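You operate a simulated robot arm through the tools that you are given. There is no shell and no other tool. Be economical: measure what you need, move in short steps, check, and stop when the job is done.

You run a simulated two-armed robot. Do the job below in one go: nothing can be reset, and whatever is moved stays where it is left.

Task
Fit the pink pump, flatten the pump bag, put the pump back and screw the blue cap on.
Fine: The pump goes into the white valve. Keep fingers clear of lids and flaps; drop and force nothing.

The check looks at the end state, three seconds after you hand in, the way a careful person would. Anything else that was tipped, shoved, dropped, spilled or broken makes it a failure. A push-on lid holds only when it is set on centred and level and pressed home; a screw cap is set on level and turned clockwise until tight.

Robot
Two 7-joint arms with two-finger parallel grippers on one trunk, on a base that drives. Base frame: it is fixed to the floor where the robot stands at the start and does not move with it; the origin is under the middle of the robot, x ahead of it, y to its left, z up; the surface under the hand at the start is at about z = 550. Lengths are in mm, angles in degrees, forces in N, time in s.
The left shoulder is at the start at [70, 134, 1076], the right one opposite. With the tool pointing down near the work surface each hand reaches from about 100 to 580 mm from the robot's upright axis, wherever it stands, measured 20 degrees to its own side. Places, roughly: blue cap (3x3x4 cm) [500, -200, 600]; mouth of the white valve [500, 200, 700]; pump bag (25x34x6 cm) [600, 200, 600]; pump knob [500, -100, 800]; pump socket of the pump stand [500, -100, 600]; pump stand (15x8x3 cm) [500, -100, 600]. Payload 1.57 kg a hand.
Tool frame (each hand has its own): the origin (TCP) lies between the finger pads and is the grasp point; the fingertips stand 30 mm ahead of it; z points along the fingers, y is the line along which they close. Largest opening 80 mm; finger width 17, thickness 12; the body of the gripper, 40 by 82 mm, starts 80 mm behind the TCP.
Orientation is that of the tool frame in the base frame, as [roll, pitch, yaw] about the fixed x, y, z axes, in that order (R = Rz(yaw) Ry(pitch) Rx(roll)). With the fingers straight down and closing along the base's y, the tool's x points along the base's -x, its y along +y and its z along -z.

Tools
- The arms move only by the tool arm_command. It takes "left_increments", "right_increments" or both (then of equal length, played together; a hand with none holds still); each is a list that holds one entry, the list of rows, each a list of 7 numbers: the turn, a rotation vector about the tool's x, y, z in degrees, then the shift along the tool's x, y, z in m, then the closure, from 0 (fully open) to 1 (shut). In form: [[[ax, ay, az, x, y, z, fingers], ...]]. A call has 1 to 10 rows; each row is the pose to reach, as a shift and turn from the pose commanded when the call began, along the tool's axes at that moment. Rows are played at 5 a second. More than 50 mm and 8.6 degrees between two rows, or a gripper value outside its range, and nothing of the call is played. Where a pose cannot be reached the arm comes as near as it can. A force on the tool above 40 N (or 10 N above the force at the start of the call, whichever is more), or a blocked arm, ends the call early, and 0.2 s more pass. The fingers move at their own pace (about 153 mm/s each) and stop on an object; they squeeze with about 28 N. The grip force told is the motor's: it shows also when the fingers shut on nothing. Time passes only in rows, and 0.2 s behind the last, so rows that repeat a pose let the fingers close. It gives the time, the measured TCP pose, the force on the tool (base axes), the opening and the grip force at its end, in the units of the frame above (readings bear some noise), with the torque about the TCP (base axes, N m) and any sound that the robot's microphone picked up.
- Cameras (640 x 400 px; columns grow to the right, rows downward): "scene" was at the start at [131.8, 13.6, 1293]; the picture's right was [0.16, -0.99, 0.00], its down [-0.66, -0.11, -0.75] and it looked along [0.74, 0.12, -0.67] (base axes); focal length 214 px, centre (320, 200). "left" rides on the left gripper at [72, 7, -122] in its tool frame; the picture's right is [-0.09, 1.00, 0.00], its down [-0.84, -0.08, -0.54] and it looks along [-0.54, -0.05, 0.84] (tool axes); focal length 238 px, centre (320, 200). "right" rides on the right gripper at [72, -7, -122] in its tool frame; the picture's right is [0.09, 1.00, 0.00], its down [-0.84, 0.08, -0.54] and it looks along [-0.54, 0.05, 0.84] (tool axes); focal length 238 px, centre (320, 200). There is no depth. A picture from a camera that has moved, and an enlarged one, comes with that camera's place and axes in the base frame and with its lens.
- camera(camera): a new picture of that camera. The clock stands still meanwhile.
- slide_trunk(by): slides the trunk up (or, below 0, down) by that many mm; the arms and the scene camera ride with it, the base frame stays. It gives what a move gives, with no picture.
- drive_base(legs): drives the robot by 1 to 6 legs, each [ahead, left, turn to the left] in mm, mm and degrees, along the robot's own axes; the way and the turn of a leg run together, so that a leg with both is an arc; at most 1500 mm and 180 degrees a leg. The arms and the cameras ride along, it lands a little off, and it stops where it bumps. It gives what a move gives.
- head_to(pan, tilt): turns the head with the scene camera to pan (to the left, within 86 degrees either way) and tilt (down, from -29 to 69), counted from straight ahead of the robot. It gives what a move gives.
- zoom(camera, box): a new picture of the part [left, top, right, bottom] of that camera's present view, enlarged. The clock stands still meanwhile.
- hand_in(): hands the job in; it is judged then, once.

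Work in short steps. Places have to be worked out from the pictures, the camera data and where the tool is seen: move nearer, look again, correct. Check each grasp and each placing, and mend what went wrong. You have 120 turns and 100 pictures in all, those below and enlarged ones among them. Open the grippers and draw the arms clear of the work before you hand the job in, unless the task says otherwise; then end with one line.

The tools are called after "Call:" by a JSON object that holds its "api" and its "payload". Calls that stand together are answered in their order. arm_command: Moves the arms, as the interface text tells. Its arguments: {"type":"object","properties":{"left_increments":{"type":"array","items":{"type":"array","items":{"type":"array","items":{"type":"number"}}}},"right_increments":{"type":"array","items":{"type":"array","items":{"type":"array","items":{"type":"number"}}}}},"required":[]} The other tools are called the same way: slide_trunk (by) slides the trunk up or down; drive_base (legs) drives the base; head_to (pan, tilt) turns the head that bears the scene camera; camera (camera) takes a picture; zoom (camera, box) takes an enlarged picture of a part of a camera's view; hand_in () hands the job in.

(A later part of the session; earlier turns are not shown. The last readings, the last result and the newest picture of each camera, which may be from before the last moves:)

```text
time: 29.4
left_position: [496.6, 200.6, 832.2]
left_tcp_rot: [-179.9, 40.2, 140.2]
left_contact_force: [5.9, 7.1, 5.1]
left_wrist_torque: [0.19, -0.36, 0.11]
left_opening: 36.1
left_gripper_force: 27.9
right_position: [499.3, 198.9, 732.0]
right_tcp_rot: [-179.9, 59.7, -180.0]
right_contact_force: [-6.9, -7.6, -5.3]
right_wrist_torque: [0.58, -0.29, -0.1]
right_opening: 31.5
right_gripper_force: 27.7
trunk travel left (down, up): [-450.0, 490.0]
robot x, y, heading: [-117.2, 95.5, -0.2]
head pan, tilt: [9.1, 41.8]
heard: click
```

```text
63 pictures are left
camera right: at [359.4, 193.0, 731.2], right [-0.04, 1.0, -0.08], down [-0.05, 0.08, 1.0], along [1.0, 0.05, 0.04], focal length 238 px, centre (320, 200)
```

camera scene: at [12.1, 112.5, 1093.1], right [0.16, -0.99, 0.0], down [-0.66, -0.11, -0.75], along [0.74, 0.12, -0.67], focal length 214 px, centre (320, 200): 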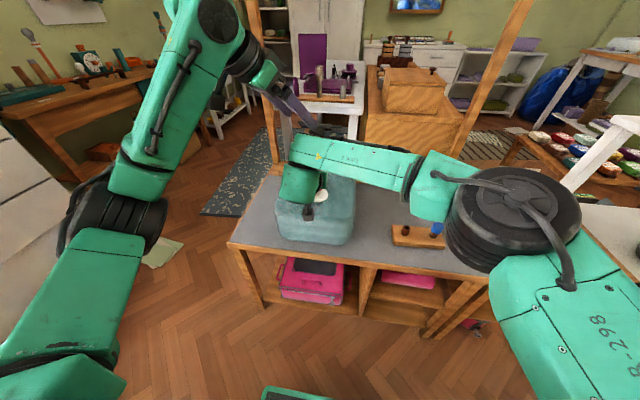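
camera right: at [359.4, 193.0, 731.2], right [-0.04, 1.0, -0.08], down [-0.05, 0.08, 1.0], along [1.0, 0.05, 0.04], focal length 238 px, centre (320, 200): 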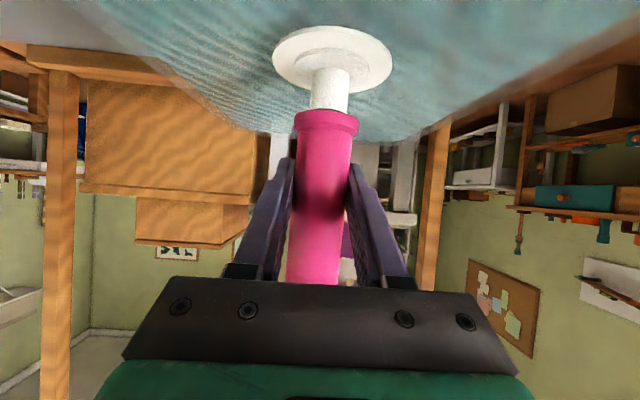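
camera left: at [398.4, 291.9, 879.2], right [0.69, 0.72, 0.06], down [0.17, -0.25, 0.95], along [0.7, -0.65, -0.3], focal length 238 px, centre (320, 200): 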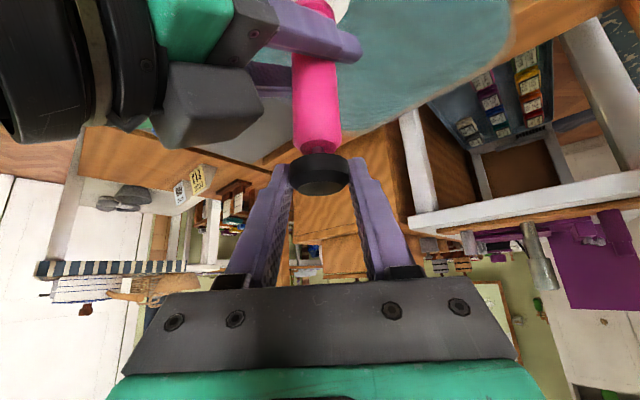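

A click marks the full down stroke, and the bag sinks on the pull. I'll pull up 38 mm relative to the barrel while the right hand follows the bag down 12 mm.

Call:
{"api": "arm_command", "payload": {"left_increments": [[[0, 0, 0, -0.0033, 0.0006, -0.004, 1], [0, 0, 0, -0.0067, 0.0006, -0.008, 1], [0, 0, 0, -0.01, 0.0006, -0.0119, 1], [0, 0, 0, -0.0134, 0.0006, -0.0159, 1], [0, 0, 0, -0.0167, 0.0006, -0.0199, 1], [0, 0, 0, -0.0167, 0.0006, -0.0199, 1]]], "right_increments": [[[0, 0, 0, 0.0021, 0, 0.0012, 1], [0, 0, 0, 0.0042, 0, 0.0024, 1], [0, 0, 0, 0.0062, 0, 0.0036, 1], [0, 0, 0, 0.0083, 0, 0.0048, 1], [0, 0, 0, 0.0104, 0, 0.006, 1], [0, 0, 0, 0.0104, 0, 0.006, 1]]]}}

Call:
{"api": "camera", "payload": {"camera": "right"}}

Call:
{"api": "camera", "payload": {"camera": "left"}}

```text
time: 30.8
left_position: [497.4, 201.5, 856.3]
left_tcp_rot: [-179.9, 39.9, 140.1]
left_contact_force: [4.1, -1.6, 1.7]
left_wrist_torque: [-0.27, -0.24, -0.02]
left_opening: 36.3
left_gripper_force: 27.7
right_position: [500.2, 200.3, 720.4]
right_tcp_rot: [-179.8, 59.9, -179.9]
right_contact_force: [-5.1, 1.0, -1.9]
right_wrist_torque: [0.08, -0.36, -0.01]
right_opening: 31.1
right_gripper_force: 27.8
trunk travel left (down, up): [-450.0, 490.0]
robot x, y, heading: [-120.1, 99.5, 0.0]
head pan, tilt: [9.1, 41.8]
```

```text
62 pictures are left
camera right: at [359.6, 193.0, 719.7], right [-0.04, 1.0, -0.08], down [-0.05, 0.08, 1.0], along [1.0, 0.05, 0.04], focal length 238 px, centre (320, 200)
```

right: 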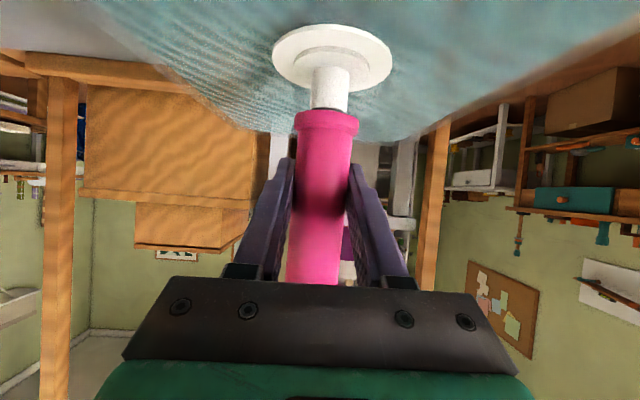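

```text
61 pictures are left
camera left: at [398.8, 291.7, 904.4], right [0.69, 0.72, 0.06], down [0.18, -0.25, 0.95], along [0.7, -0.65, -0.3], focal length 238 px, centre (320, 200)
```

left: 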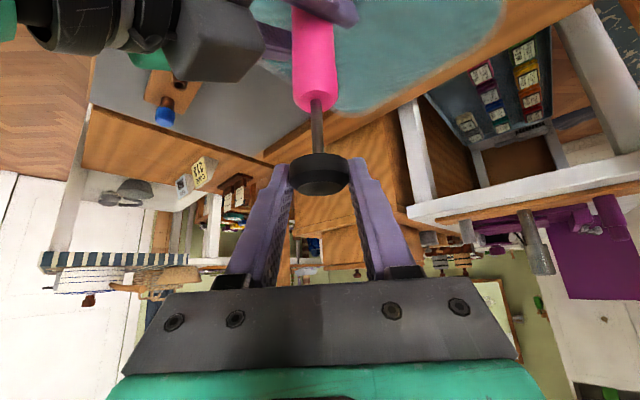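

The bag sank another 12 mm with everything seated. I'll run a full cycle in one call: push 37 mm, then pull with the right hand following 12 mm down.

Call:
{"api": "arm_command", "payload": {"left_increments": [[[0, 0, 0, 0.006, 0, 0.0071, 1], [0, 0, 0, 0.0119, 0, 0.0142, 1], [0, 0, 0, 0.0179, 0, 0.0212, 1], [0, 0, 0, 0.0238, 0, 0.0283, 1], [0, 0, 0, 0.0205, 0, 0.0243, 1], [0, 0, 0, 0.0171, 0, 0.0203, 1], [0, 0, 0, 0.0138, 0, 0.0163, 1], [0, 0, 0, 0.0104, 0, 0.0123, 1], [0, 0, 0, 0.0071, 0, 0.0084, 1], [0, 0, 0, 0.0071, 0, 0.0084, 1]]], "right_increments": [[[0, 0, 0, 0, 0, 0, 1], [0, 0, 0, 0, 0, 0, 1], [0, 0, 0, 0, 0, 0, 1], [0, 0, 0, 0, 0, 0, 1], [0, 0, 0, 0.0021, 0, 0.0012, 1], [0, 0, 0, 0.0042, 0, 0.0024, 1], [0, 0, 0, 0.0062, 0, 0.0036, 1], [0, 0, 0, 0.0083, 0, 0.0048, 1], [0, 0, 0, 0.0104, 0, 0.006, 1], [0, 0, 0, 0.0104, 0, 0.006, 1]]]}}

Call:
{"api": "camera", "payload": {"camera": "right"}}

```text
time: 33.0
left_position: [497.0, 201.3, 846.8]
left_tcp_rot: [-180.0, 39.9, 140.3]
left_contact_force: [0.7, -0.9, 0.8]
left_wrist_torque: [-0.2, 0.06, 0.03]
left_opening: 36.1
left_gripper_force: 28.3
right_position: [500.3, 199.1, 708.1]
right_tcp_rot: [-179.9, 59.9, 180.0]
right_contact_force: [-0.4, 1.8, -2.6]
right_wrist_torque: [-0.04, -0.1, -0.03]
right_opening: 30.7
right_gripper_force: 27.9
trunk travel left (down, up): [-450.0, 490.0]
robot x, y, heading: [-120.0, 96.4, 0.1]
head pan, tilt: [9.1, 41.8]
heard: click
```

```text
60 pictures are left
camera right: at [359.7, 192.6, 707.4], right [-0.04, 1.0, -0.08], down [-0.05, 0.08, 1.0], along [1.0, 0.05, 0.04], focal length 238 px, centre (320, 200)
```

right: 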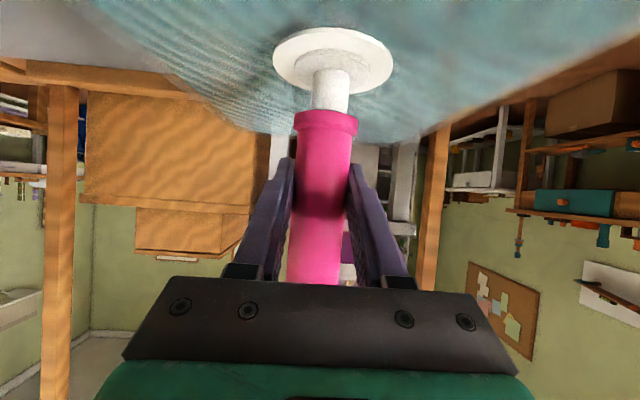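

A clean cycle, with a click and everything still seated. Repeating it.

Call:
{"api": "arm_command", "payload": {"left_increments": [[[0, 0, 0, 0.006, 0, 0.0071, 1], [0, 0, 0, 0.0119, 0, 0.0142, 1], [0, 0, 0, 0.0179, 0, 0.0212, 1], [0, 0, 0, 0.0245, 0, 0.0291, 1], [0, 0, 0, 0.021, 0, 0.025, 1], [0, 0, 0, 0.0175, 0, 0.0208, 1], [0, 0, 0, 0.0141, 0, 0.0167, 1], [0, 0, 0, 0.0106, 0, 0.0126, 1], [0, 0, 0, 0.0074, 0, 0.0088, 1], [0, 0, 0, 0.0074, 0, 0.0088, 1]]], "right_increments": [[[0, 0, 0, 0, 0, 0, 1], [0, 0, 0, 0, 0, 0, 1], [0, 0, 0, 0, 0, 0, 1], [0, 0, 0, 0, 0, 0, 1], [0, 0, 0, 0.0021, 0, 0.0012, 1], [0, 0, 0, 0.0042, 0, 0.0024, 1], [0, 0, 0, 0.0062, 0, 0.0036, 1], [0, 0, 0, 0.0083, 0, 0.0048, 1], [0, 0, 0, 0.0104, 0, 0.006, 1], [0, 0, 0, 0.0104, 0, 0.006, 1]]]}}

Call:
{"api": "camera", "payload": {"camera": "right"}}

Call:
{"api": "camera", "payload": {"camera": "scene"}}

```text
time: 35.2
left_position: [496.2, 202.2, 833.7]
left_tcp_rot: [-179.9, 40.0, 140.1]
left_contact_force: [0.1, 3.2, 2.0]
left_wrist_torque: [0.19, 0.16, 0.11]
left_opening: 36.0
left_gripper_force: 27.5
right_position: [500.6, 198.8, 696.4]
right_tcp_rot: [-179.8, 59.9, -180.0]
right_contact_force: [0.1, -3.6, -2.6]
right_wrist_torque: [0.26, -0.21, -0.08]
right_opening: 31.3
right_gripper_force: 27.6
trunk travel left (down, up): [-450.0, 490.0]
robot x, y, heading: [-120.0, 97.7, -0.0]
head pan, tilt: [9.1, 41.8]
heard: click
```

```text
59 pictures are left
camera right: at [359.6, 192.8, 695.4], right [-0.04, 1.0, -0.08], down [-0.05, 0.08, 1.0], along [1.0, 0.05, 0.04], focal length 238 px, centre (320, 200)
```

right: 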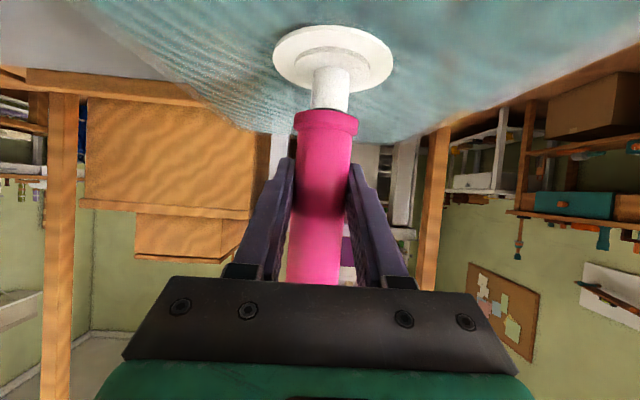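

```text
58 pictures are left
camera scene: at [12.3, 112.9, 1093.0], right [0.16, -0.99, 0.0], down [-0.66, -0.11, -0.75], along [0.74, 0.12, -0.67], focal length 214 px, centre (320, 200)
```

scene: 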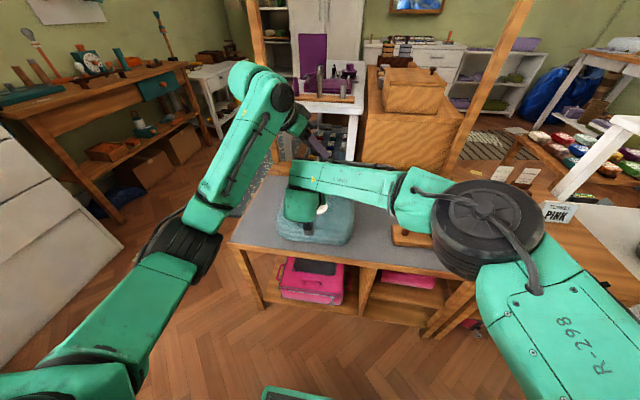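

The bag is clearly thinner (mouth at about z 653). Continuing the cycles.

Call:
{"api": "arm_command", "payload": {"left_increments": [[[0, 0, 0, 0.006, 0, 0.0071, 1], [0, 0, 0, 0.0119, 0, 0.0142, 1], [0, 0, 0, 0.0179, 0, 0.0212, 1], [0, 0, 0, 0.0242, 0, 0.0288, 1], [0, 0, 0, 0.0207, 0, 0.0247, 1], [0, 0, 0, 0.0173, 0, 0.0206, 1], [0, 0, 0, 0.0139, 0, 0.0166, 1], [0, 0, 0, 0.0105, 0, 0.0125, 1], [0, 0, 0, 0.0074, 0, 0.0088, 1], [0, 0, 0, 0.0074, 0, 0.0088, 1]]], "right_increments": [[[0, 0, 0, 0, 0, 0, 1], [0, 0, 0, 0, 0, 0, 1], [0, 0, 0, 0, 0, 0, 1], [0, 0, 0, 0, 0, 0, 1], [0, 0, 0, 0.0021, 0, 0.0012, 1], [0, 0, 0, 0.0042, 0, 0.0024, 1], [0, 0, 0, 0.0062, 0, 0.0036, 1], [0, 0, 0, 0.0083, 0, 0.0048, 1], [0, 0, 0, 0.0104, 0, 0.006, 1], [0, 0, 0, 0.0104, 0, 0.006, 1]]]}}

Call:
{"api": "camera", "payload": {"camera": "right"}}

Call:
{"api": "camera", "payload": {"camera": "left"}}

```text
time: 37.4
left_position: [496.4, 201.2, 821.9]
left_tcp_rot: [-179.9, 39.9, 140.2]
left_contact_force: [0.7, 4.9, 0.3]
left_wrist_torque: [0.23, 0.09, 0.05]
left_opening: 36.2
left_gripper_force: 27.9
right_position: [499.4, 200.7, 684.9]
right_tcp_rot: [-179.9, 59.9, 179.9]
right_contact_force: [-0.2, -4.2, -0.7]
right_wrist_torque: [0.39, -0.01, -0.05]
right_opening: 31.1
right_gripper_force: 28.0
trunk travel left (down, up): [-450.0, 490.0]
robot x, y, heading: [-119.8, 97.5, -0.0]
head pan, tilt: [9.1, 41.8]
heard: click
```

```text
57 pictures are left
camera right: at [359.1, 193.1, 683.2], right [-0.04, 1.0, -0.08], down [-0.05, 0.08, 1.0], along [1.0, 0.05, 0.04], focal length 238 px, centre (320, 200)
```

right: 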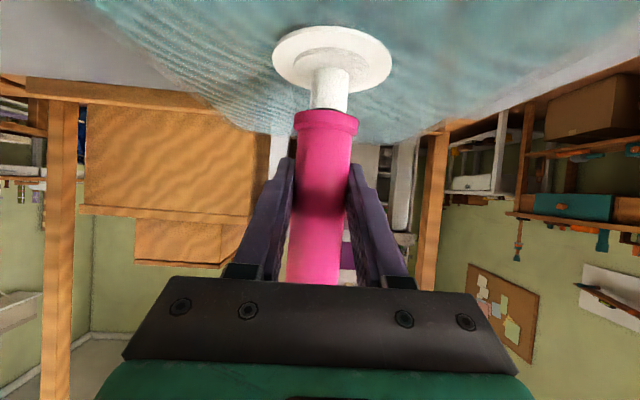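

```text
56 pictures are left
camera left: at [398.9, 292.0, 870.2], right [0.69, 0.72, 0.06], down [0.18, -0.25, 0.95], along [0.7, -0.65, -0.3], focal length 238 px, centre (320, 200)
```

left: 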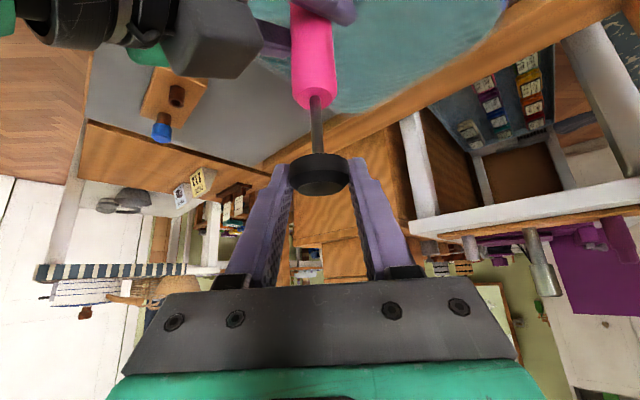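

Still seated and sinking about 12 mm per cycle. Another cycle.

Call:
{"api": "arm_command", "payload": {"left_increments": [[[0, 0, 0, 0.006, 0, 0.0071, 1], [0, 0, 0, 0.0119, 0, 0.0142, 1], [0, 0, 0, 0.0179, 0, 0.0212, 1], [0, 0, 0, 0.0242, 0, 0.0288, 1], [0, 0, 0, 0.0207, 0, 0.0247, 1], [0, 0, 0, 0.0173, 0, 0.0206, 1], [0, 0, 0, 0.0139, 0, 0.0166, 1], [0, 0, 0, 0.0105, 0, 0.0125, 1], [0, 0, 0, 0.0074, 0, 0.0088, 1], [0, 0, 0, 0.0074, 0, 0.0088, 1]]], "right_increments": [[[0, 0, 0, 0, 0, 0, 1], [0, 0, 0, 0, 0, 0, 1], [0, 0, 0, 0, 0, 0, 1], [0, 0, 0, 0, 0, 0, 1], [0, 0, 0, 0.0021, 0, 0.0012, 1], [0, 0, 0, 0.0042, 0, 0.0024, 1], [0, 0, 0, 0.0062, 0, 0.0036, 1], [0, 0, 0, 0.0083, 0, 0.0048, 1], [0, 0, 0, 0.0104, 0, 0.006, 1], [0, 0, 0, 0.0104, 0, 0.006, 1]]]}}

Call:
{"api": "camera", "payload": {"camera": "right"}}

```text
time: 39.6
left_position: [497.4, 201.6, 811.0]
left_tcp_rot: [-179.9, 40.0, 140.2]
left_contact_force: [7.9, 1.2, -1.5]
left_wrist_torque: [-0.1, -0.43, 0.1]
left_opening: 36.2
left_gripper_force: 28.0
right_position: [498.4, 200.2, 672.7]
right_tcp_rot: [-180.0, 59.9, -180.0]
right_contact_force: [-7.5, -1.3, 1.2]
right_wrist_torque: [0.25, -0.56, -0.06]
right_opening: 31.3
right_gripper_force: 28.5
trunk travel left (down, up): [-450.0, 490.0]
robot x, y, heading: [-121.2, 97.3, -0.1]
head pan, tilt: [9.1, 41.8]
heard: click
```

```text
55 pictures are left
camera right: at [359.2, 192.9, 671.5], right [-0.04, 1.0, -0.08], down [-0.05, 0.08, 1.0], along [1.0, 0.05, 0.04], focal length 238 px, centre (320, 200)
```

right: 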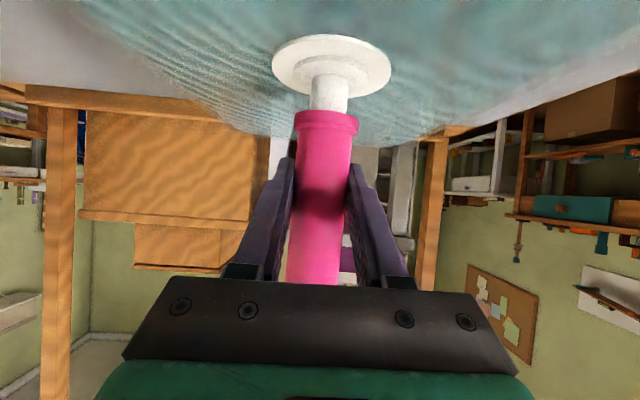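

The plate moved closer to the flange, so the bag sank less this time and may be near flat. I'll run another cycle with only 4 mm follow and see.

Call:
{"api": "arm_command", "payload": {"left_increments": [[[0, 0, 0, 0.006, 0, 0.0071, 1], [0, 0, 0, 0.0119, 0, 0.0142, 1], [0, 0, 0, 0.0179, 0, 0.0212, 1], [0, 0, 0, 0.0242, 0, 0.0288, 1], [0, 0, 0, 0.0197, 0, 0.0235, 1], [0, 0, 0, 0.0153, 0, 0.0182, 1], [0, 0, 0, 0.0108, 0, 0.0129, 1], [0, 0, 0, 0.0064, 0, 0.0077, 1], [0, 0, 0, 0.002, 0, 0.0025, 1], [0, 0, 0, 0.002, 0, 0.0025, 1]]], "right_increments": [[[0, 0, 0, 0, 0, 0, 1], [0, 0, 0, 0, 0, 0, 1], [0, 0, 0, 0, 0, 0, 1], [0, 0, 0, 0, 0, 0, 1], [0, 0, 0, 0.0007, 0, 0.0004, 1], [0, 0, 0, 0.0014, 0, 0.0008, 1], [0, 0, 0, 0.0021, 0, 0.0012, 1], [0, 0, 0, 0.0028, 0, 0.0016, 1], [0, 0, 0, 0.0035, 0, 0.002, 1], [0, 0, 0, 0.0035, 0, 0.002, 1]]]}}

Call:
{"api": "camera", "payload": {"camera": "right"}}

Call:
{"api": "camera", "payload": {"camera": "left"}}

Call:
{"api": "zoom", "payload": {"camera": "scene", "box": [230, 150, 390, 250]}}

```text
time: 41.8
left_position: [493.4, 200.1, 810.5]
left_tcp_rot: [-179.9, 40.0, 140.1]
left_contact_force: [5.0, -0.1, -0.4]
left_wrist_torque: [-0.19, -0.37, 0.06]
left_opening: 36.2
left_gripper_force: 28.5
right_position: [499.1, 200.1, 672.3]
right_tcp_rot: [-179.9, 60.2, 179.9]
right_contact_force: [-1.8, 2.6, 18.9]
right_wrist_torque: [0.22, -0.37, -0.06]
right_opening: 31.1
right_gripper_force: 27.9
trunk travel left (down, up): [-450.0, 490.0]
robot x, y, heading: [-119.2, 97.4, -0.2]
head pan, tilt: [9.1, 41.8]
heard: click
```

```text
54 pictures are left
camera right: at [358.4, 192.8, 670.0], right [-0.04, 1.0, -0.08], down [-0.05, 0.08, 1.0], along [1.0, 0.05, 0.05], focal length 238 px, centre (320, 200)
```

right: 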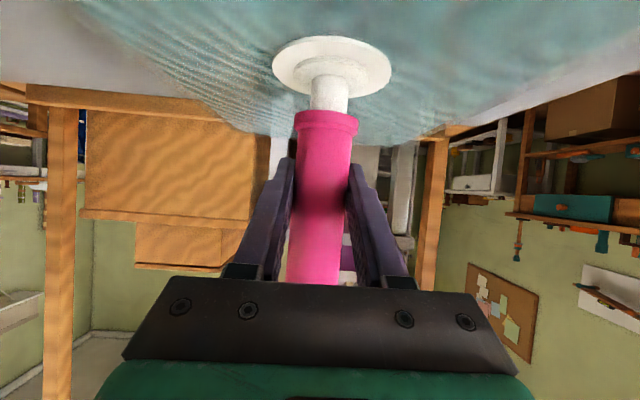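

```text
53 pictures are left
camera left: at [396.3, 291.8, 857.7], right [0.69, 0.72, 0.06], down [0.17, -0.25, 0.95], along [0.7, -0.65, -0.3], focal length 238 px, centre (320, 200)
```

left: 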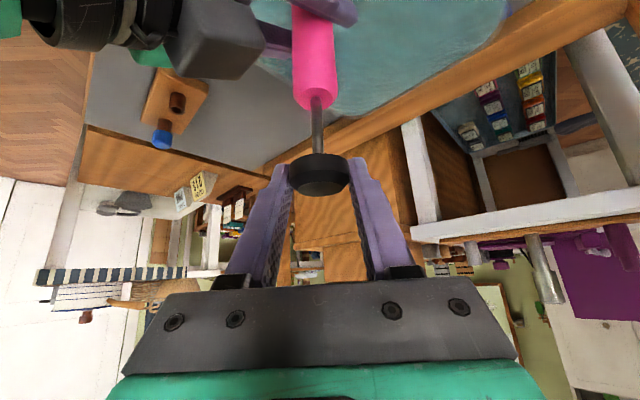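

```text
4.00 times, centred on (310, 200) of scene
camera zoom: at [9.2, 112.8, 1093.6], right [0.16, -0.99, 0.0], down [-0.66, -0.11, -0.75], along [0.74, 0.12, -0.66], focal length 858 px, centre (360, 200)
```

zoom: 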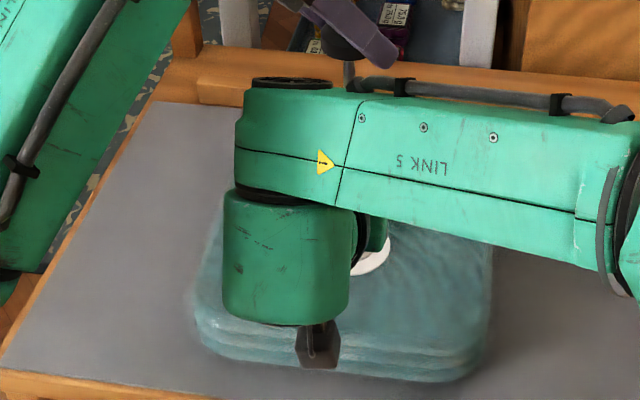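

The plate no longer sinks and the right hand now reads 19 N upward, so the bag has bottomed out. I'll relieve both hands 4 mm up and do one verifying cycle.

Call:
{"api": "arm_command", "payload": {"left_increments": [[[0, 0, 0, -0.0026, 0, -0.0031, 1], [0, 0, 0, 0.0034, 0, 0.004, 1], [0, 0, 0, 0.0093, 0, 0.0111, 1], [0, 0, 0, 0.0153, 0, 0.0181, 1], [0, 0, 0, 0.0216, 0, 0.0257, 1], [0, 0, 0, 0.0168, 0, 0.02, 1], [0, 0, 0, 0.012, 0, 0.0142, 1], [0, 0, 0, 0.007, 0, 0.0085, 1], [0, 0, 0, 0.0022, 0, 0.0027, 1], [0, 0, 0, -0.0022, 0, -0.0026, 1]]], "right_increments": [[[0, 0, 0, -0.0035, 0, -0.002, 1], [0, 0, 0, -0.0035, 0, -0.002, 1], [0, 0, 0, -0.0035, 0, -0.002, 1], [0, 0, 0, -0.0035, 0, -0.002, 1], [0, 0, 0, -0.0035, 0, -0.002, 1], [0, 0, 0, -0.0035, 0, -0.002, 1], [0, 0, 0, -0.0035, 0, -0.002, 1], [0, 0, 0, -0.0035, 0, -0.002, 1], [0, 0, 0, -0.0035, 0, -0.002, 1], [0, 0, 0, -0.0035, 0, -0.002, 1]]]}}

Call:
{"api": "camera", "payload": {"camera": "right"}}

```text
time: 44.0
left_position: [496.7, 202.7, 810.8]
left_tcp_rot: [-179.8, 40.0, 140.3]
left_contact_force: [1.1, 1.5, -4.0]
left_wrist_torque: [0.07, -0.36, 0.09]
left_opening: 36.3
left_gripper_force: 28.0
right_position: [498.8, 199.6, 672.9]
right_tcp_rot: [180.0, 59.8, 179.9]
right_contact_force: [-1.7, -2.2, 3.9]
right_wrist_torque: [0.21, 0.18, -0.06]
right_opening: 31.0
right_gripper_force: 27.9
trunk travel left (down, up): [-450.0, 490.0]
robot x, y, heading: [-119.4, 97.6, -0.0]
head pan, tilt: [9.1, 41.8]
heard: click
```

```text
51 pictures are left
camera right: at [358.9, 193.0, 671.5], right [-0.04, 1.0, -0.08], down [-0.05, 0.08, 1.0], along [1.0, 0.05, 0.04], focal length 238 px, centre (320, 200)
```

right: 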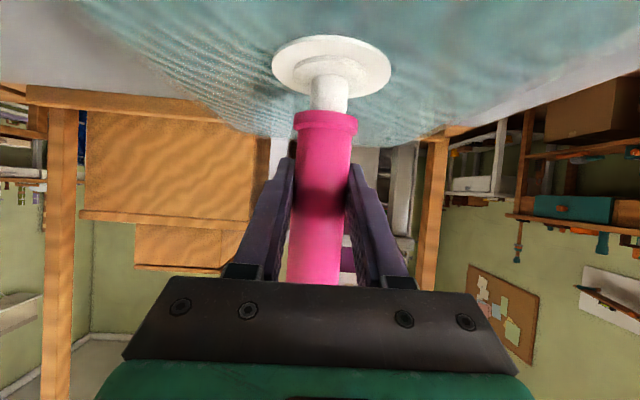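

The bag stays flat at about 60 mm. I'll open the left hand and retract it along its tool axis.

Call:
{"api": "arm_command", "payload": {"left_increments": [[[0, 0, 0, 0, 0, 0, 0.4], [0, 0, 0, 0, 0, 0, 0], [0, 0, 0, 0, 0, 0, 0], [0, 0, 0, 0, 0, -0.03, 0], [0, 0, 0, 0, 0, -0.07, 0], [0, 0, 0, 0, 0, -0.11, 0], [0, 0, 0, 0, 0.0, -0.15, 0], [0, 0, 0, 0, 0, -0.18, 0]]]}}

Call:
{"api": "camera", "payload": {"camera": "left"}}

```text
time: 45.8
left_position: [407.8, 276.7, 950.4]
left_tcp_rot: [-179.9, 39.9, 140.0]
left_contact_force: [0.7, -0.8, -0.3]
left_wrist_torque: [0.0, 0.0, 0.03]
left_opening: 79.8
left_gripper_force: 0.0
right_position: [499.3, 199.4, 673.0]
right_tcp_rot: [-179.8, 59.9, 180.0]
right_contact_force: [-1.5, 0.2, 1.0]
right_wrist_torque: [0.0, -0.01, 0.0]
right_opening: 31.0
right_gripper_force: 27.7
trunk travel left (down, up): [-450.0, 490.0]
robot x, y, heading: [-117.3, 103.6, -0.2]
head pan, tilt: [9.1, 41.8]
```

```text
50 pictures are left
camera left: at [309.4, 367.4, 997.7], right [0.69, 0.72, 0.06], down [0.18, -0.25, 0.95], along [0.7, -0.65, -0.3], focal length 238 px, centre (320, 200)
```

left: 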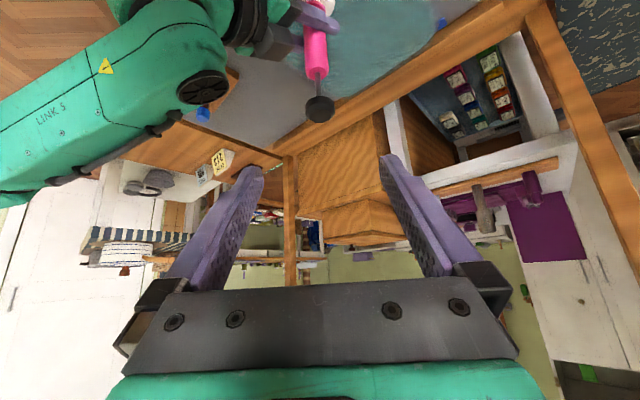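

Clear. The right hand lifts the pump straight out 50 mm and carries it back toward the stand.

Call:
{"api": "arm_command", "payload": {"right_increments": [[[0, 0, 0, -0.0087, 0, -0.005, 1], [0, 0, 0, -0.026, 0, -0.015, 1], [0, 0, 0, -0.0433, 0, -0.025, 1], [0, 0, 0, -0.042, -0.04, -0.028, 1], [0, 0, 0, -0.04, -0.08, -0.031, 1], [0, 0, 0, -0.038, -0.12, -0.034, 1], [0, 0, 0, -0.036, -0.16, -0.037, 1], [0, 0, 0, -0.034, -0.2, -0.04, 1], [0, 0, 0, -0.0328, -0.24, -0.0432, 1], [0, 0, 0, -0.0328, -0.279, -0.0432, 1]]]}}

Call:
{"api": "camera", "payload": {"camera": "right"}}

Call:
{"api": "camera", "payload": {"camera": "scene"}}

```text
time: 48.0
left_position: [407.5, 275.2, 949.2]
left_tcp_rot: [-180.0, 39.8, 140.1]
left_contact_force: [0.2, -0.9, -0.1]
left_wrist_torque: [0.03, 0.01, 0.02]
left_opening: 79.9
left_gripper_force: 0.0
right_position: [477.6, -81.1, 720.4]
right_tcp_rot: [-180.0, 59.8, 179.9]
right_contact_force: [0.2, 0.4, -1.2]
right_wrist_torque: [-0.01, 0.01, -0.02]
right_opening: 31.3
right_gripper_force: 27.8
trunk travel left (down, up): [-450.0, 490.0]
robot x, y, heading: [-116.1, 106.2, -0.0]
head pan, tilt: [9.1, 41.8]
```

```text
49 pictures are left
camera right: at [336.9, -87.8, 720.4], right [-0.04, 1.0, -0.08], down [-0.05, 0.08, 1.0], along [1.0, 0.05, 0.04], focal length 238 px, centre (320, 200)
```

right: 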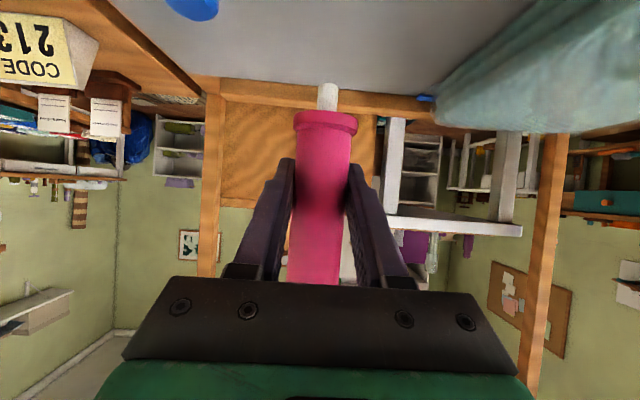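

```text
48 pictures are left
camera scene: at [12.0, 111.6, 1093.1], right [0.16, -0.99, 0.0], down [-0.66, -0.1, -0.75], along [0.74, 0.12, -0.67], focal length 214 px, centre (320, 200)
```

scene: 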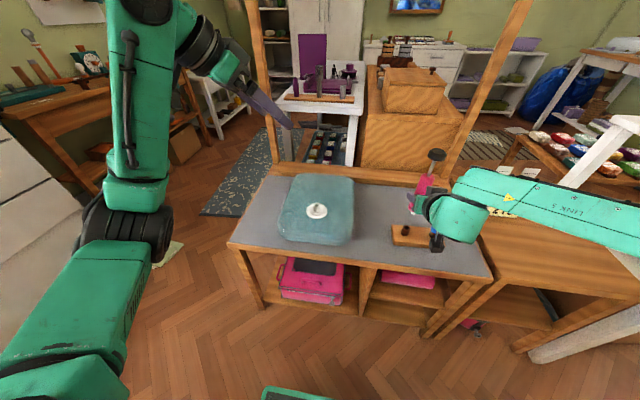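

The bag is flat and holding. I'll lower the pump about 50 mm and inspect its alignment with the socket.

Call:
{"api": "arm_command", "payload": {"right_increments": [[[0, 0, 0, 0.0147, 0, 0.0085, 1], [0, 0, 0, 0.0294, 0, 0.017, 1], [0, 0, 0, 0.0416, 0, 0.024, 1], [0, 0, 0, 0.0416, 0, 0.024, 1]]]}}

Call:
{"api": "zoom", "payload": {"camera": "right", "box": [240, 20, 400, 120]}}

```text
time: 49.0
left_position: [408.0, 276.3, 949.3]
left_tcp_rot: [-180.0, 40.0, 140.1]
left_contact_force: [0.8, -0.8, -0.5]
left_wrist_torque: [0.0, 0.0, -0.01]
left_opening: 79.8
left_gripper_force: 0.0
right_position: [478.1, -79.5, 674.3]
right_tcp_rot: [-179.8, 60.0, 180.0]
right_contact_force: [0.6, -0.8, -0.8]
right_wrist_torque: [-0.02, 0.0, -0.04]
right_opening: 31.1
right_gripper_force: 27.7
trunk travel left (down, up): [-450.0, 490.0]
robot x, y, heading: [-121.5, 98.5, 0.2]
head pan, tilt: [9.1, 41.8]
```

```text
4.00 times, centred on (320, 70) of right
camera zoom: at [338.0, -86.5, 673.6], right [-0.04, 1.0, -0.08], down [-0.05, 0.08, 1.0], along [1.0, 0.05, 0.04], focal length 953 px, centre (320, 720)
```

zoom: 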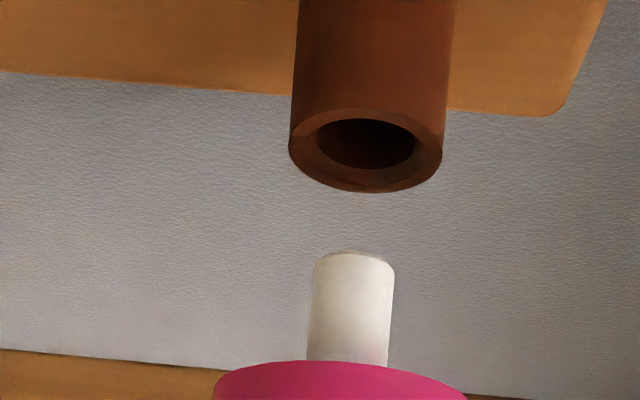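

The nozzle sits about 18 mm above the socket and needs about +0.6 mm in y. I'll lower 14 mm and look again.

Call:
{"api": "arm_command", "payload": {"right_increments": [[[0, 0, 0, 0.0043, 0.0005, 0.0025, 1], [0, 0, 0, 0.0087, 0.0005, 0.005, 1], [0, 0, 0, 0.0121, 0.0005, 0.007, 1], [0, 0, 0, 0.0121, 0.0005, 0.007, 1]]]}}

Call:
{"api": "zoom", "payload": {"camera": "right", "box": [240, 20, 400, 120]}}

```text
time: 50.0
left_position: [407.9, 277.6, 949.2]
left_tcp_rot: [-179.9, 40.0, 140.1]
left_contact_force: [0.6, 0.5, -0.3]
left_wrist_torque: [-0.02, 0.01, 0.01]
left_opening: 79.7
left_gripper_force: 0.2
right_position: [478.8, -79.1, 660.1]
right_tcp_rot: [-179.9, 59.9, 179.9]
right_contact_force: [0.5, -0.3, -1.2]
right_wrist_torque: [0.01, 0.0, 0.01]
right_opening: 31.0
right_gripper_force: 27.9
trunk travel left (down, up): [-450.0, 490.0]
robot x, y, heading: [-119.7, 100.0, 0.0]
head pan, tilt: [9.1, 41.8]
```

```text
4.00 times, centred on (320, 70) of right
camera zoom: at [337.9, -86.2, 659.4], right [-0.04, 1.0, -0.08], down [-0.05, 0.08, 1.0], along [1.0, 0.05, 0.04], focal length 953 px, centre (320, 720)
```

zoom: 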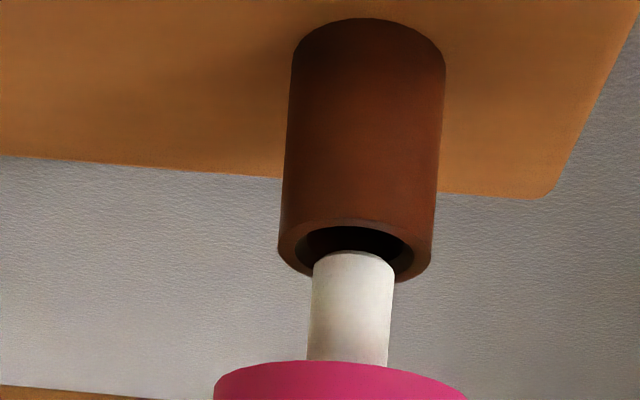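

Aligned. Lowering 10 mm gently into the socket.

Call:
{"api": "arm_command", "payload": {"right_increments": [[[0, 0, 0, 0.0026, 0, 0.0015, 1], [0, 0, 0, 0.0052, 0, 0.003, 1], [0, 0, 0, 0.0087, 0, 0.005, 1], [0, 0, 0, 0.0087, 0, 0.005, 1]]]}}

Call:
{"api": "zoom", "payload": {"camera": "right", "box": [240, 20, 400, 120]}}

```text
time: 51.0
left_position: [407.4, 276.3, 948.9]
left_tcp_rot: [-179.9, 40.1, 140.0]
left_contact_force: [0.0, -0.2, 0.0]
left_wrist_torque: [0.03, -0.02, 0.0]
left_opening: 80.1
left_gripper_force: 0.0
right_position: [477.4, -78.9, 650.7]
right_tcp_rot: [-179.9, 59.8, 179.8]
right_contact_force: [0.2, -0.8, -1.2]
right_wrist_torque: [0.01, -0.01, -0.03]
right_opening: 31.0
right_gripper_force: 27.6
trunk travel left (down, up): [-450.0, 490.0]
robot x, y, heading: [-117.9, 99.6, 0.1]
head pan, tilt: [9.1, 41.8]
```

```text
4.00 times, centred on (320, 70) of right
camera zoom: at [337.6, -85.8, 649.5], right [-0.04, 1.0, -0.08], down [-0.05, 0.08, 1.0], along [1.0, 0.05, 0.04], focal length 953 px, centre (320, 720)
```

zoom: 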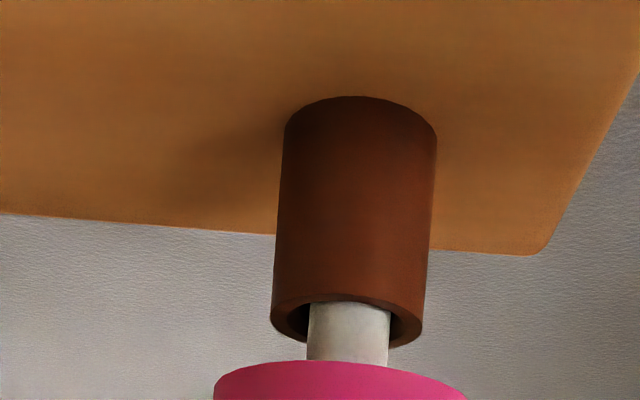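

It entered freely with no load. Lowering another 8 mm.

Call:
{"api": "arm_command", "payload": {"right_increments": [[[0, 0, 0, 0.0026, 0, 0.0015, 1], [0, 0, 0, 0.0052, 0, 0.003, 1], [0, 0, 0, 0.0069, 0, 0.004, 1], [0, 0, 0, 0.0069, 0, 0.004, 1]]]}}

Call:
{"api": "zoom", "payload": {"camera": "right", "box": [240, 20, 400, 120]}}

```text
time: 52.0
left_position: [408.7, 277.6, 949.4]
left_tcp_rot: [-179.8, 40.0, 140.1]
left_contact_force: [-0.4, -0.5, 0.0]
left_wrist_torque: [0.0, -0.03, -0.01]
left_opening: 80.0
left_gripper_force: 0.1
right_position: [477.5, -78.4, 643.4]
right_tcp_rot: [-179.9, 59.8, 180.0]
right_contact_force: [-0.3, 0.3, -1.5]
right_wrist_torque: [0.0, 0.02, -0.01]
right_opening: 31.3
right_gripper_force: 28.3
trunk travel left (down, up): [-450.0, 490.0]
robot x, y, heading: [-118.7, 99.2, -0.0]
head pan, tilt: [9.1, 41.8]
```

```text
4.00 times, centred on (320, 70) of right
camera zoom: at [337.7, -86.2, 641.7], right [-0.04, 1.0, -0.08], down [-0.05, 0.08, 1.0], along [1.0, 0.05, 0.04], focal length 953 px, centre (320, 720)
```

zoom: 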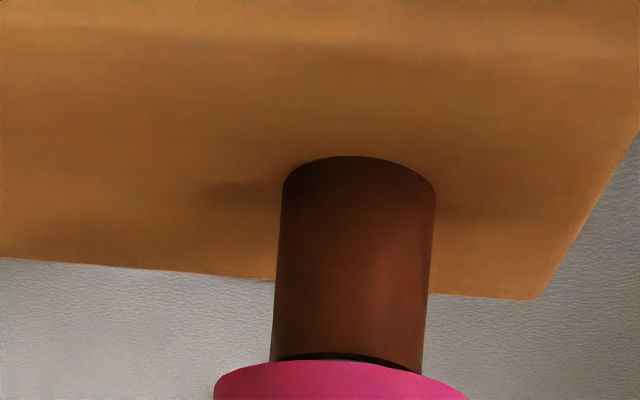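

Nearly home. Lowering the last 4 mm until contact.

Call:
{"api": "arm_command", "payload": {"right_increments": [[[0, 0, 0, 0.0013, 0, 0.0008, 1], [0, 0, 0, 0.0026, 0, 0.0015, 1], [0, 0, 0, 0.0035, 0, 0.002, 1], [0, 0, 0, 0.0035, 0, 0.002, 1]]]}}

Call:
{"api": "zoom", "payload": {"camera": "right", "box": [240, 20, 400, 120]}}

```text
time: 53.0
left_position: [407.4, 277.3, 949.5]
left_tcp_rot: [-179.8, 40.0, 140.1]
left_contact_force: [-0.2, 0.0, 0.5]
left_wrist_torque: [0.02, -0.01, 0.0]
left_opening: 80.1
left_gripper_force: 0.1
right_position: [477.6, -79.1, 640.1]
right_tcp_rot: [-179.9, 59.9, 179.9]
right_contact_force: [1.7, 0.4, 1.9]
right_wrist_torque: [0.01, -0.06, 0.04]
right_opening: 31.1
right_gripper_force: 28.3
trunk travel left (down, up): [-450.0, 490.0]
robot x, y, heading: [-115.2, 95.3, 0.2]
head pan, tilt: [9.1, 41.8]
```

```text
4.00 times, centred on (320, 70) of right
camera zoom: at [337.7, -85.8, 638.2], right [-0.04, 1.0, -0.08], down [-0.05, 0.08, 1.0], along [1.0, 0.05, 0.05], focal length 953 px, centre (320, 720)
```

zoom: 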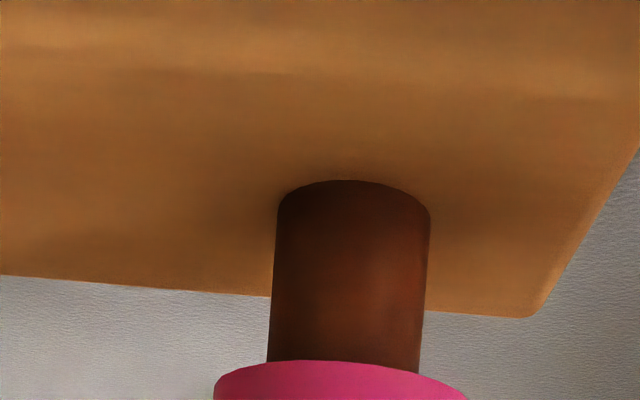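

Contact at +2 N, so the pump is seated. Opening and backing out along the tool axis.

Call:
{"api": "arm_command", "payload": {"right_increments": [[[0, 0, 0, 0, 0, 0, 0.4], [0, 0, 0, 0, 0, 0, 0], [0, 0, 0, 0, 0, 0, 0], [0, 0, 0, 0, 0, -0.03, 0], [0, 0, 0, 0, 0, -0.07, 0], [0, 0, 0, 0, 0, -0.11, 0]]]}}

Call:
{"api": "camera", "payload": {"camera": "right"}}

Call:
{"api": "zoom", "payload": {"camera": "scene", "box": [250, 150, 470, 288]}}

```text
time: 54.4
left_position: [406.6, 277.3, 950.0]
left_tcp_rot: [-180.0, 40.0, 140.1]
left_contact_force: [0.6, -0.4, 0.3]
left_wrist_torque: [-0.01, 0.02, 0.01]
left_opening: 80.1
left_gripper_force: 0.0
right_position: [381.0, -81.0, 694.6]
right_tcp_rot: [-179.8, 59.9, -179.9]
right_contact_force: [-0.8, 0.0, 0.9]
right_wrist_torque: [0.03, -0.01, -0.04]
right_opening: 79.9
right_gripper_force: 0.0
trunk travel left (down, up): [-450.0, 490.0]
robot x, y, heading: [-122.6, 98.0, -0.3]
head pan, tilt: [9.1, 41.8]
```

```text
42 pictures are left
camera right: at [241.3, -86.1, 692.8], right [-0.04, 1.0, -0.08], down [-0.05, 0.08, 1.0], along [1.0, 0.05, 0.05], focal length 238 px, centre (320, 200)
```

right: 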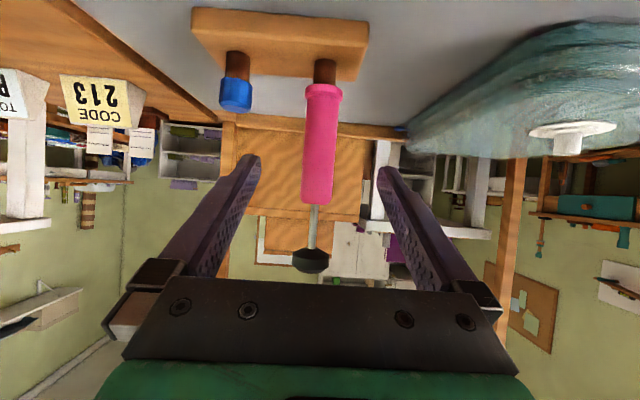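

```text
2.90 times, centred on (360, 219) of scene
camera zoom: at [11.2, 112.8, 1093.2], right [0.16, -0.99, 0.0], down [-0.66, -0.11, -0.75], along [0.74, 0.12, -0.67], focal length 622 px, centre (204, 145)
```

zoom: 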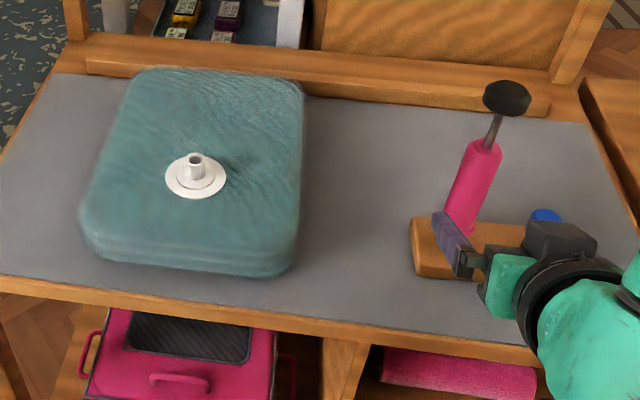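

The pump is back upright in its stand and the bag is flat. For the cap I need a tool-down grip, so I'll raise and re-orient the right hand to vertical and tuck the left hand away.

Call:
{"api": "arm_command", "payload": {"left_increments": [[[0, 0, 0, 0.0135, 0.0008, -0.0114, 0], [0, 0, 0, 0.027, 0.0017, -0.0227, 0], [0, 0, 0, 0.0406, 0.0025, -0.0341, 0], [0, 0, 0, 0.0542, 0.0033, -0.0454, 0], [0, 0, 0, 0.0677, 0.0042, -0.0568, 0], [0, 0, 0, 0.0812, 0.005, -0.0682, 0], [0, 0, 0, 0.0948, 0.0058, -0.0795, 0], [0, 0, 0, 0.1083, 0.0066, -0.0909, 0], [0, 0, 0, 0.1219, 0.0075, -0.1022, 0], [0, 0, 0, 0.1354, 0.0083, -0.1136, 0]]], "right_increments": [[[0, 0, 0, -0.0346, 0, -0.02, 0], [0, 0, 0, -0.0692, 0, -0.04, 0], [0, 7.5, 0, -0.0747, -0.01, -0.0505, 0], [0, 15, 0, -0.0802, -0.02, -0.061, 0], [0, 22.5, 0, -0.0857, -0.03, -0.0716, 0], [0, 30, 0, -0.0912, -0.04, -0.0821, 0], [0, 37.5, 0, -0.0966, -0.05, -0.0926, 0], [0, 45, 0, -0.1021, -0.06, -0.1031, 0], [0, 52.5, 0, -0.1076, -0.07, -0.1137, 0], [0, 60, 0, -0.1131, -0.08, -0.1242, 0]]]}}

```text
time: 56.6
left_position: [276.8, 397.2, 948.4]
left_tcp_rot: [-179.9, 40.0, 140.1]
left_contact_force: [-0.2, 0.0, -0.6]
left_wrist_torque: [-0.01, 0.01, 0.01]
left_opening: 80.2
left_gripper_force: 0.0
right_position: [331.3, -156.9, 853.9]
right_tcp_rot: [180.0, -0.1, 179.9]
right_contact_force: [-0.6, -0.2, -0.3]
right_wrist_torque: [0.03, 0.0, 0.0]
right_opening: 80.0
right_gripper_force: 0.1
trunk travel left (down, up): [-450.0, 490.0]
robot x, y, heading: [-119.6, 99.1, 0.1]
head pan, tilt: [9.1, 41.8]
```

Both are in place. Driving forward 110 mm.

Call:
{"api": "drive_base", "payload": {"legs": [[110, 0, 0]]}}

Call:
{"api": "camera", "payload": {"camera": "right"}}

```text
time: 57.8
left_position: [387.4, 396.7, 949.0]
left_tcp_rot: [-179.9, 39.9, 140.0]
left_contact_force: [1.8, -0.7, -0.5]
left_wrist_torque: [0.03, 0.02, 0.04]
left_opening: 79.7
left_gripper_force: 0.0
right_position: [441.7, -158.1, 853.0]
right_tcp_rot: [-179.8, -0.2, 179.8]
right_contact_force: [1.0, -0.3, 0.3]
right_wrist_torque: [-0.03, -0.01, -0.01]
right_opening: 79.9
right_gripper_force: 0.0
trunk travel left (down, up): [-450.0, 490.0]
robot x, y, heading: [-11.5, 102.2, 0.1]
head pan, tilt: [9.1, 41.8]
```

```text
40 pictures are left
camera right: at [370.8, -165.0, 975.6], right [-0.09, 1.0, 0.0], down [0.84, 0.08, 0.54], along [0.54, 0.05, -0.84], focal length 238 px, centre (320, 200)
```

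right: 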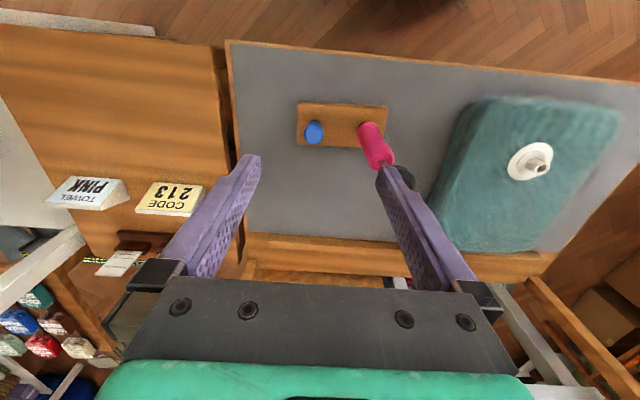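

The cap is at about (476.5,-164). I'll yaw the hand 85° so it closes along x, clear of the pump knob, and centre it above the cap.

Call:
{"api": "arm_command", "payload": {"right_increments": [[[0, 0, -8.5, -0.0035, -0.0006, 0, 0.1], [0, 0, -17, -0.007, -0.0012, 0, 0.2], [0, 0, -25.5, -0.0105, -0.0018, 0, 0.2], [0, 0, -34, -0.014, -0.0024, 0, 0.2], [0, 0, -42.5, -0.0175, -0.003, 0, 0.2], [0, 0, -51, -0.021, -0.0036, 0, 0.2], [0, 0, -59.5, -0.0245, -0.0042, 0, 0.2], [0, 0, -68, -0.028, -0.0048, 0, 0.2], [0, 0, -76.5, -0.0315, -0.0054, 0, 0.2], [0, 0, -85, -0.035, -0.006, 0, 0.2]]]}}

Call:
{"api": "camera", "payload": {"camera": "right"}}

```text
time: 60.0
left_position: [386.9, 395.3, 949.2]
left_tcp_rot: [-179.9, 40.0, 140.0]
left_contact_force: [0.1, 1.0, 0.0]
left_wrist_torque: [-0.06, 0.02, 0.03]
left_opening: 80.2
left_gripper_force: 0.2
right_position: [237.7, 32.1, 811.6]
right_tcp_rot: [-179.9, -0.2, -95.6]
right_contact_force: [-0.8, -0.2, 0.3]
right_wrist_torque: [-0.04, 0.02, 0.0]
right_opening: 64.4
right_gripper_force: 0.1
right hand out of reach, approached as far as the arm can: row 2, 3, 4, 5, 6, 7, 8, 9, 10
trunk travel left (down, up): [-450.0, 490.0]
robot x, y, heading: [-10.0, 100.7, 0.1]
head pan, tilt: [9.1, 41.8]
```

```text
39 pictures are left
camera right: at [239.0, -41.1, 933.2], right [-1.0, 0.0, 0.0], down [0.0, 0.84, 0.54], along [0.0, 0.54, -0.84], focal length 238 px, centre (320, 200)
```

right: 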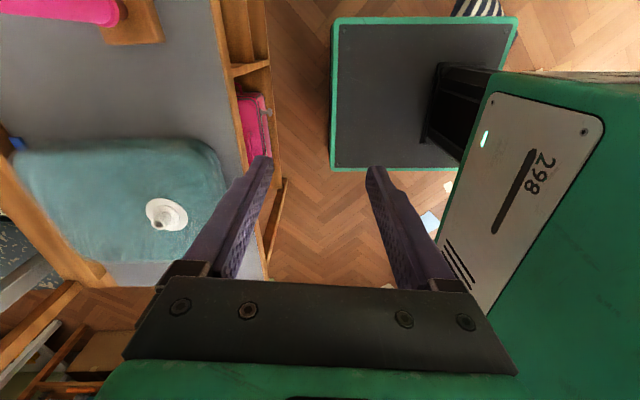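

The arm couldn't do that yaw there and drifted inward. I'll check that nothing was touched.

Call:
{"api": "camera", "payload": {"camera": "scene"}}

```text
38 pictures are left
camera scene: at [121.0, 113.5, 1093.0], right [0.16, -0.99, 0.0], down [-0.66, -0.11, -0.75], along [0.74, 0.12, -0.67], focal length 214 px, centre (320, 200)
```

scene: 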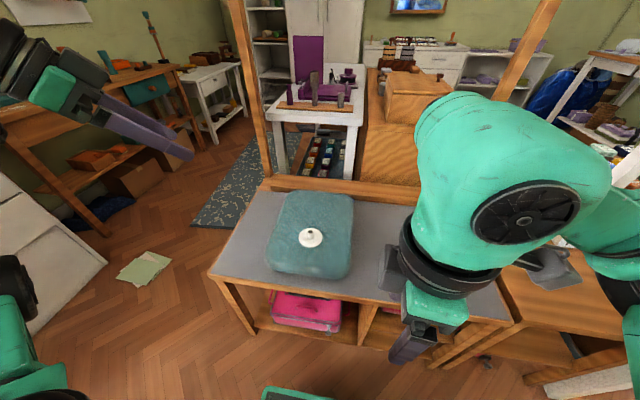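

Nothing is disturbed. I'll bring the hand back to the neutral yaw and approach the cap closing along y, fingers partly closed to stay clear of the knob.

Call:
{"api": "arm_command", "payload": {"right_increments": [[[0, 0, 8.4, 0.017, -0.021, -0.0041, 0.2], [0, 0, 16.8, 0.034, -0.042, -0.0082, 0.2], [0, 0, 25.2, 0.051, -0.063, -0.0123, 0.2], [0, 0, 33.6, 0.068, -0.084, -0.0164, 0.2], [0, 0, 42, 0.085, -0.105, -0.0205, 0.2], [0, 0, 50.4, 0.102, -0.126, -0.0246, 0.2], [0, 0, 58.8, 0.119, -0.147, -0.0287, 0.2], [0, 0, 67.2, 0.136, -0.168, -0.0328, 0.2], [0, 0, 75.6, 0.153, -0.189, -0.0369, 0.2], [0, 0, 84, 0.17, -0.2097, -0.041, 0.2]]]}}

Call:
{"api": "camera", "payload": {"camera": "right"}}

```text
time: 62.1
left_position: [387.4, 396.2, 948.6]
left_tcp_rot: [-179.9, 40.0, 140.1]
left_contact_force: [0.4, 0.4, -0.4]
left_wrist_torque: [0.0, 0.01, 0.03]
left_opening: 80.3
left_gripper_force: 0.1
right_position: [437.4, -155.6, 855.1]
right_tcp_rot: [-179.9, 0.0, -179.2]
right_contact_force: [0.5, -0.8, -0.8]
right_wrist_torque: [0.0, 0.0, 0.01]
right_opening: 63.8
right_gripper_force: 0.1
trunk travel left (down, up): [-450.0, 490.0]
robot x, y, heading: [-8.0, 98.4, 0.1]
head pan, tilt: [9.1, 41.8]
```

```text
37 pictures are left
camera right: at [367.3, -163.8, 976.7], right [-0.1, 0.99, 0.0], down [0.84, 0.09, 0.54], along [0.54, 0.06, -0.84], focal length 238 px, centre (320, 200)
```

right: 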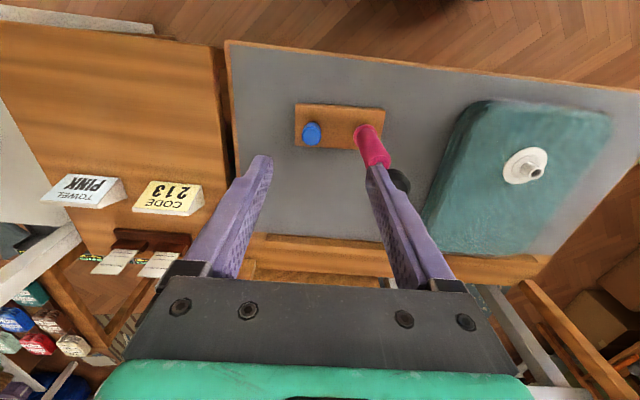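

Now I'll move above the cap at z≈700 and check centring.

Call:
{"api": "arm_command", "payload": {"right_increments": [[[0, 0, 0, -0.02, -0.0045, 0, 0.2], [0, 0, 0, -0.039, -0.0085, 0.0, 0.2], [0, 0, 0, -0.039, -0.0085, 0.04, 0.2], [0, 0, 0, -0.039, -0.0085, 0.08, 0.2], [0, 0, 0, -0.039, -0.0085, 0.12, 0.2], [0, 0, 0, -0.039, -0.0085, 0.15, 0.2], [0, 0, 0, -0.039, -0.0085, 0.15, 0.2]]]}}

Call:
{"api": "camera", "payload": {"camera": "right"}}

```text
time: 63.8
left_position: [387.1, 395.7, 948.8]
left_tcp_rot: [-179.9, 40.0, 140.1]
left_contact_force: [0.4, 0.5, 0.3]
left_wrist_torque: [0.03, -0.02, 0.01]
left_opening: 80.0
left_gripper_force: 0.1
right_position: [475.3, -162.8, 704.1]
right_tcp_rot: [180.0, -0.1, -179.2]
right_contact_force: [1.0, -0.3, 0.2]
right_wrist_torque: [0.01, 0.0, 0.01]
right_opening: 64.1
right_gripper_force: 0.0
trunk travel left (down, up): [-450.0, 490.0]
robot x, y, heading: [-12.5, 96.4, -0.0]
head pan, tilt: [9.1, 41.8]
```

```text
36 pictures are left
camera right: at [405.8, -171.2, 826.7], right [-0.11, 0.99, 0.0], down [0.84, 0.09, 0.54], along [0.54, 0.06, -0.84], focal length 238 px, centre (320, 200)
```

right: 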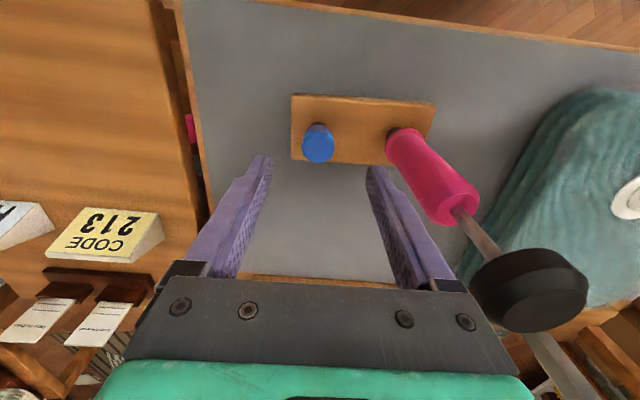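

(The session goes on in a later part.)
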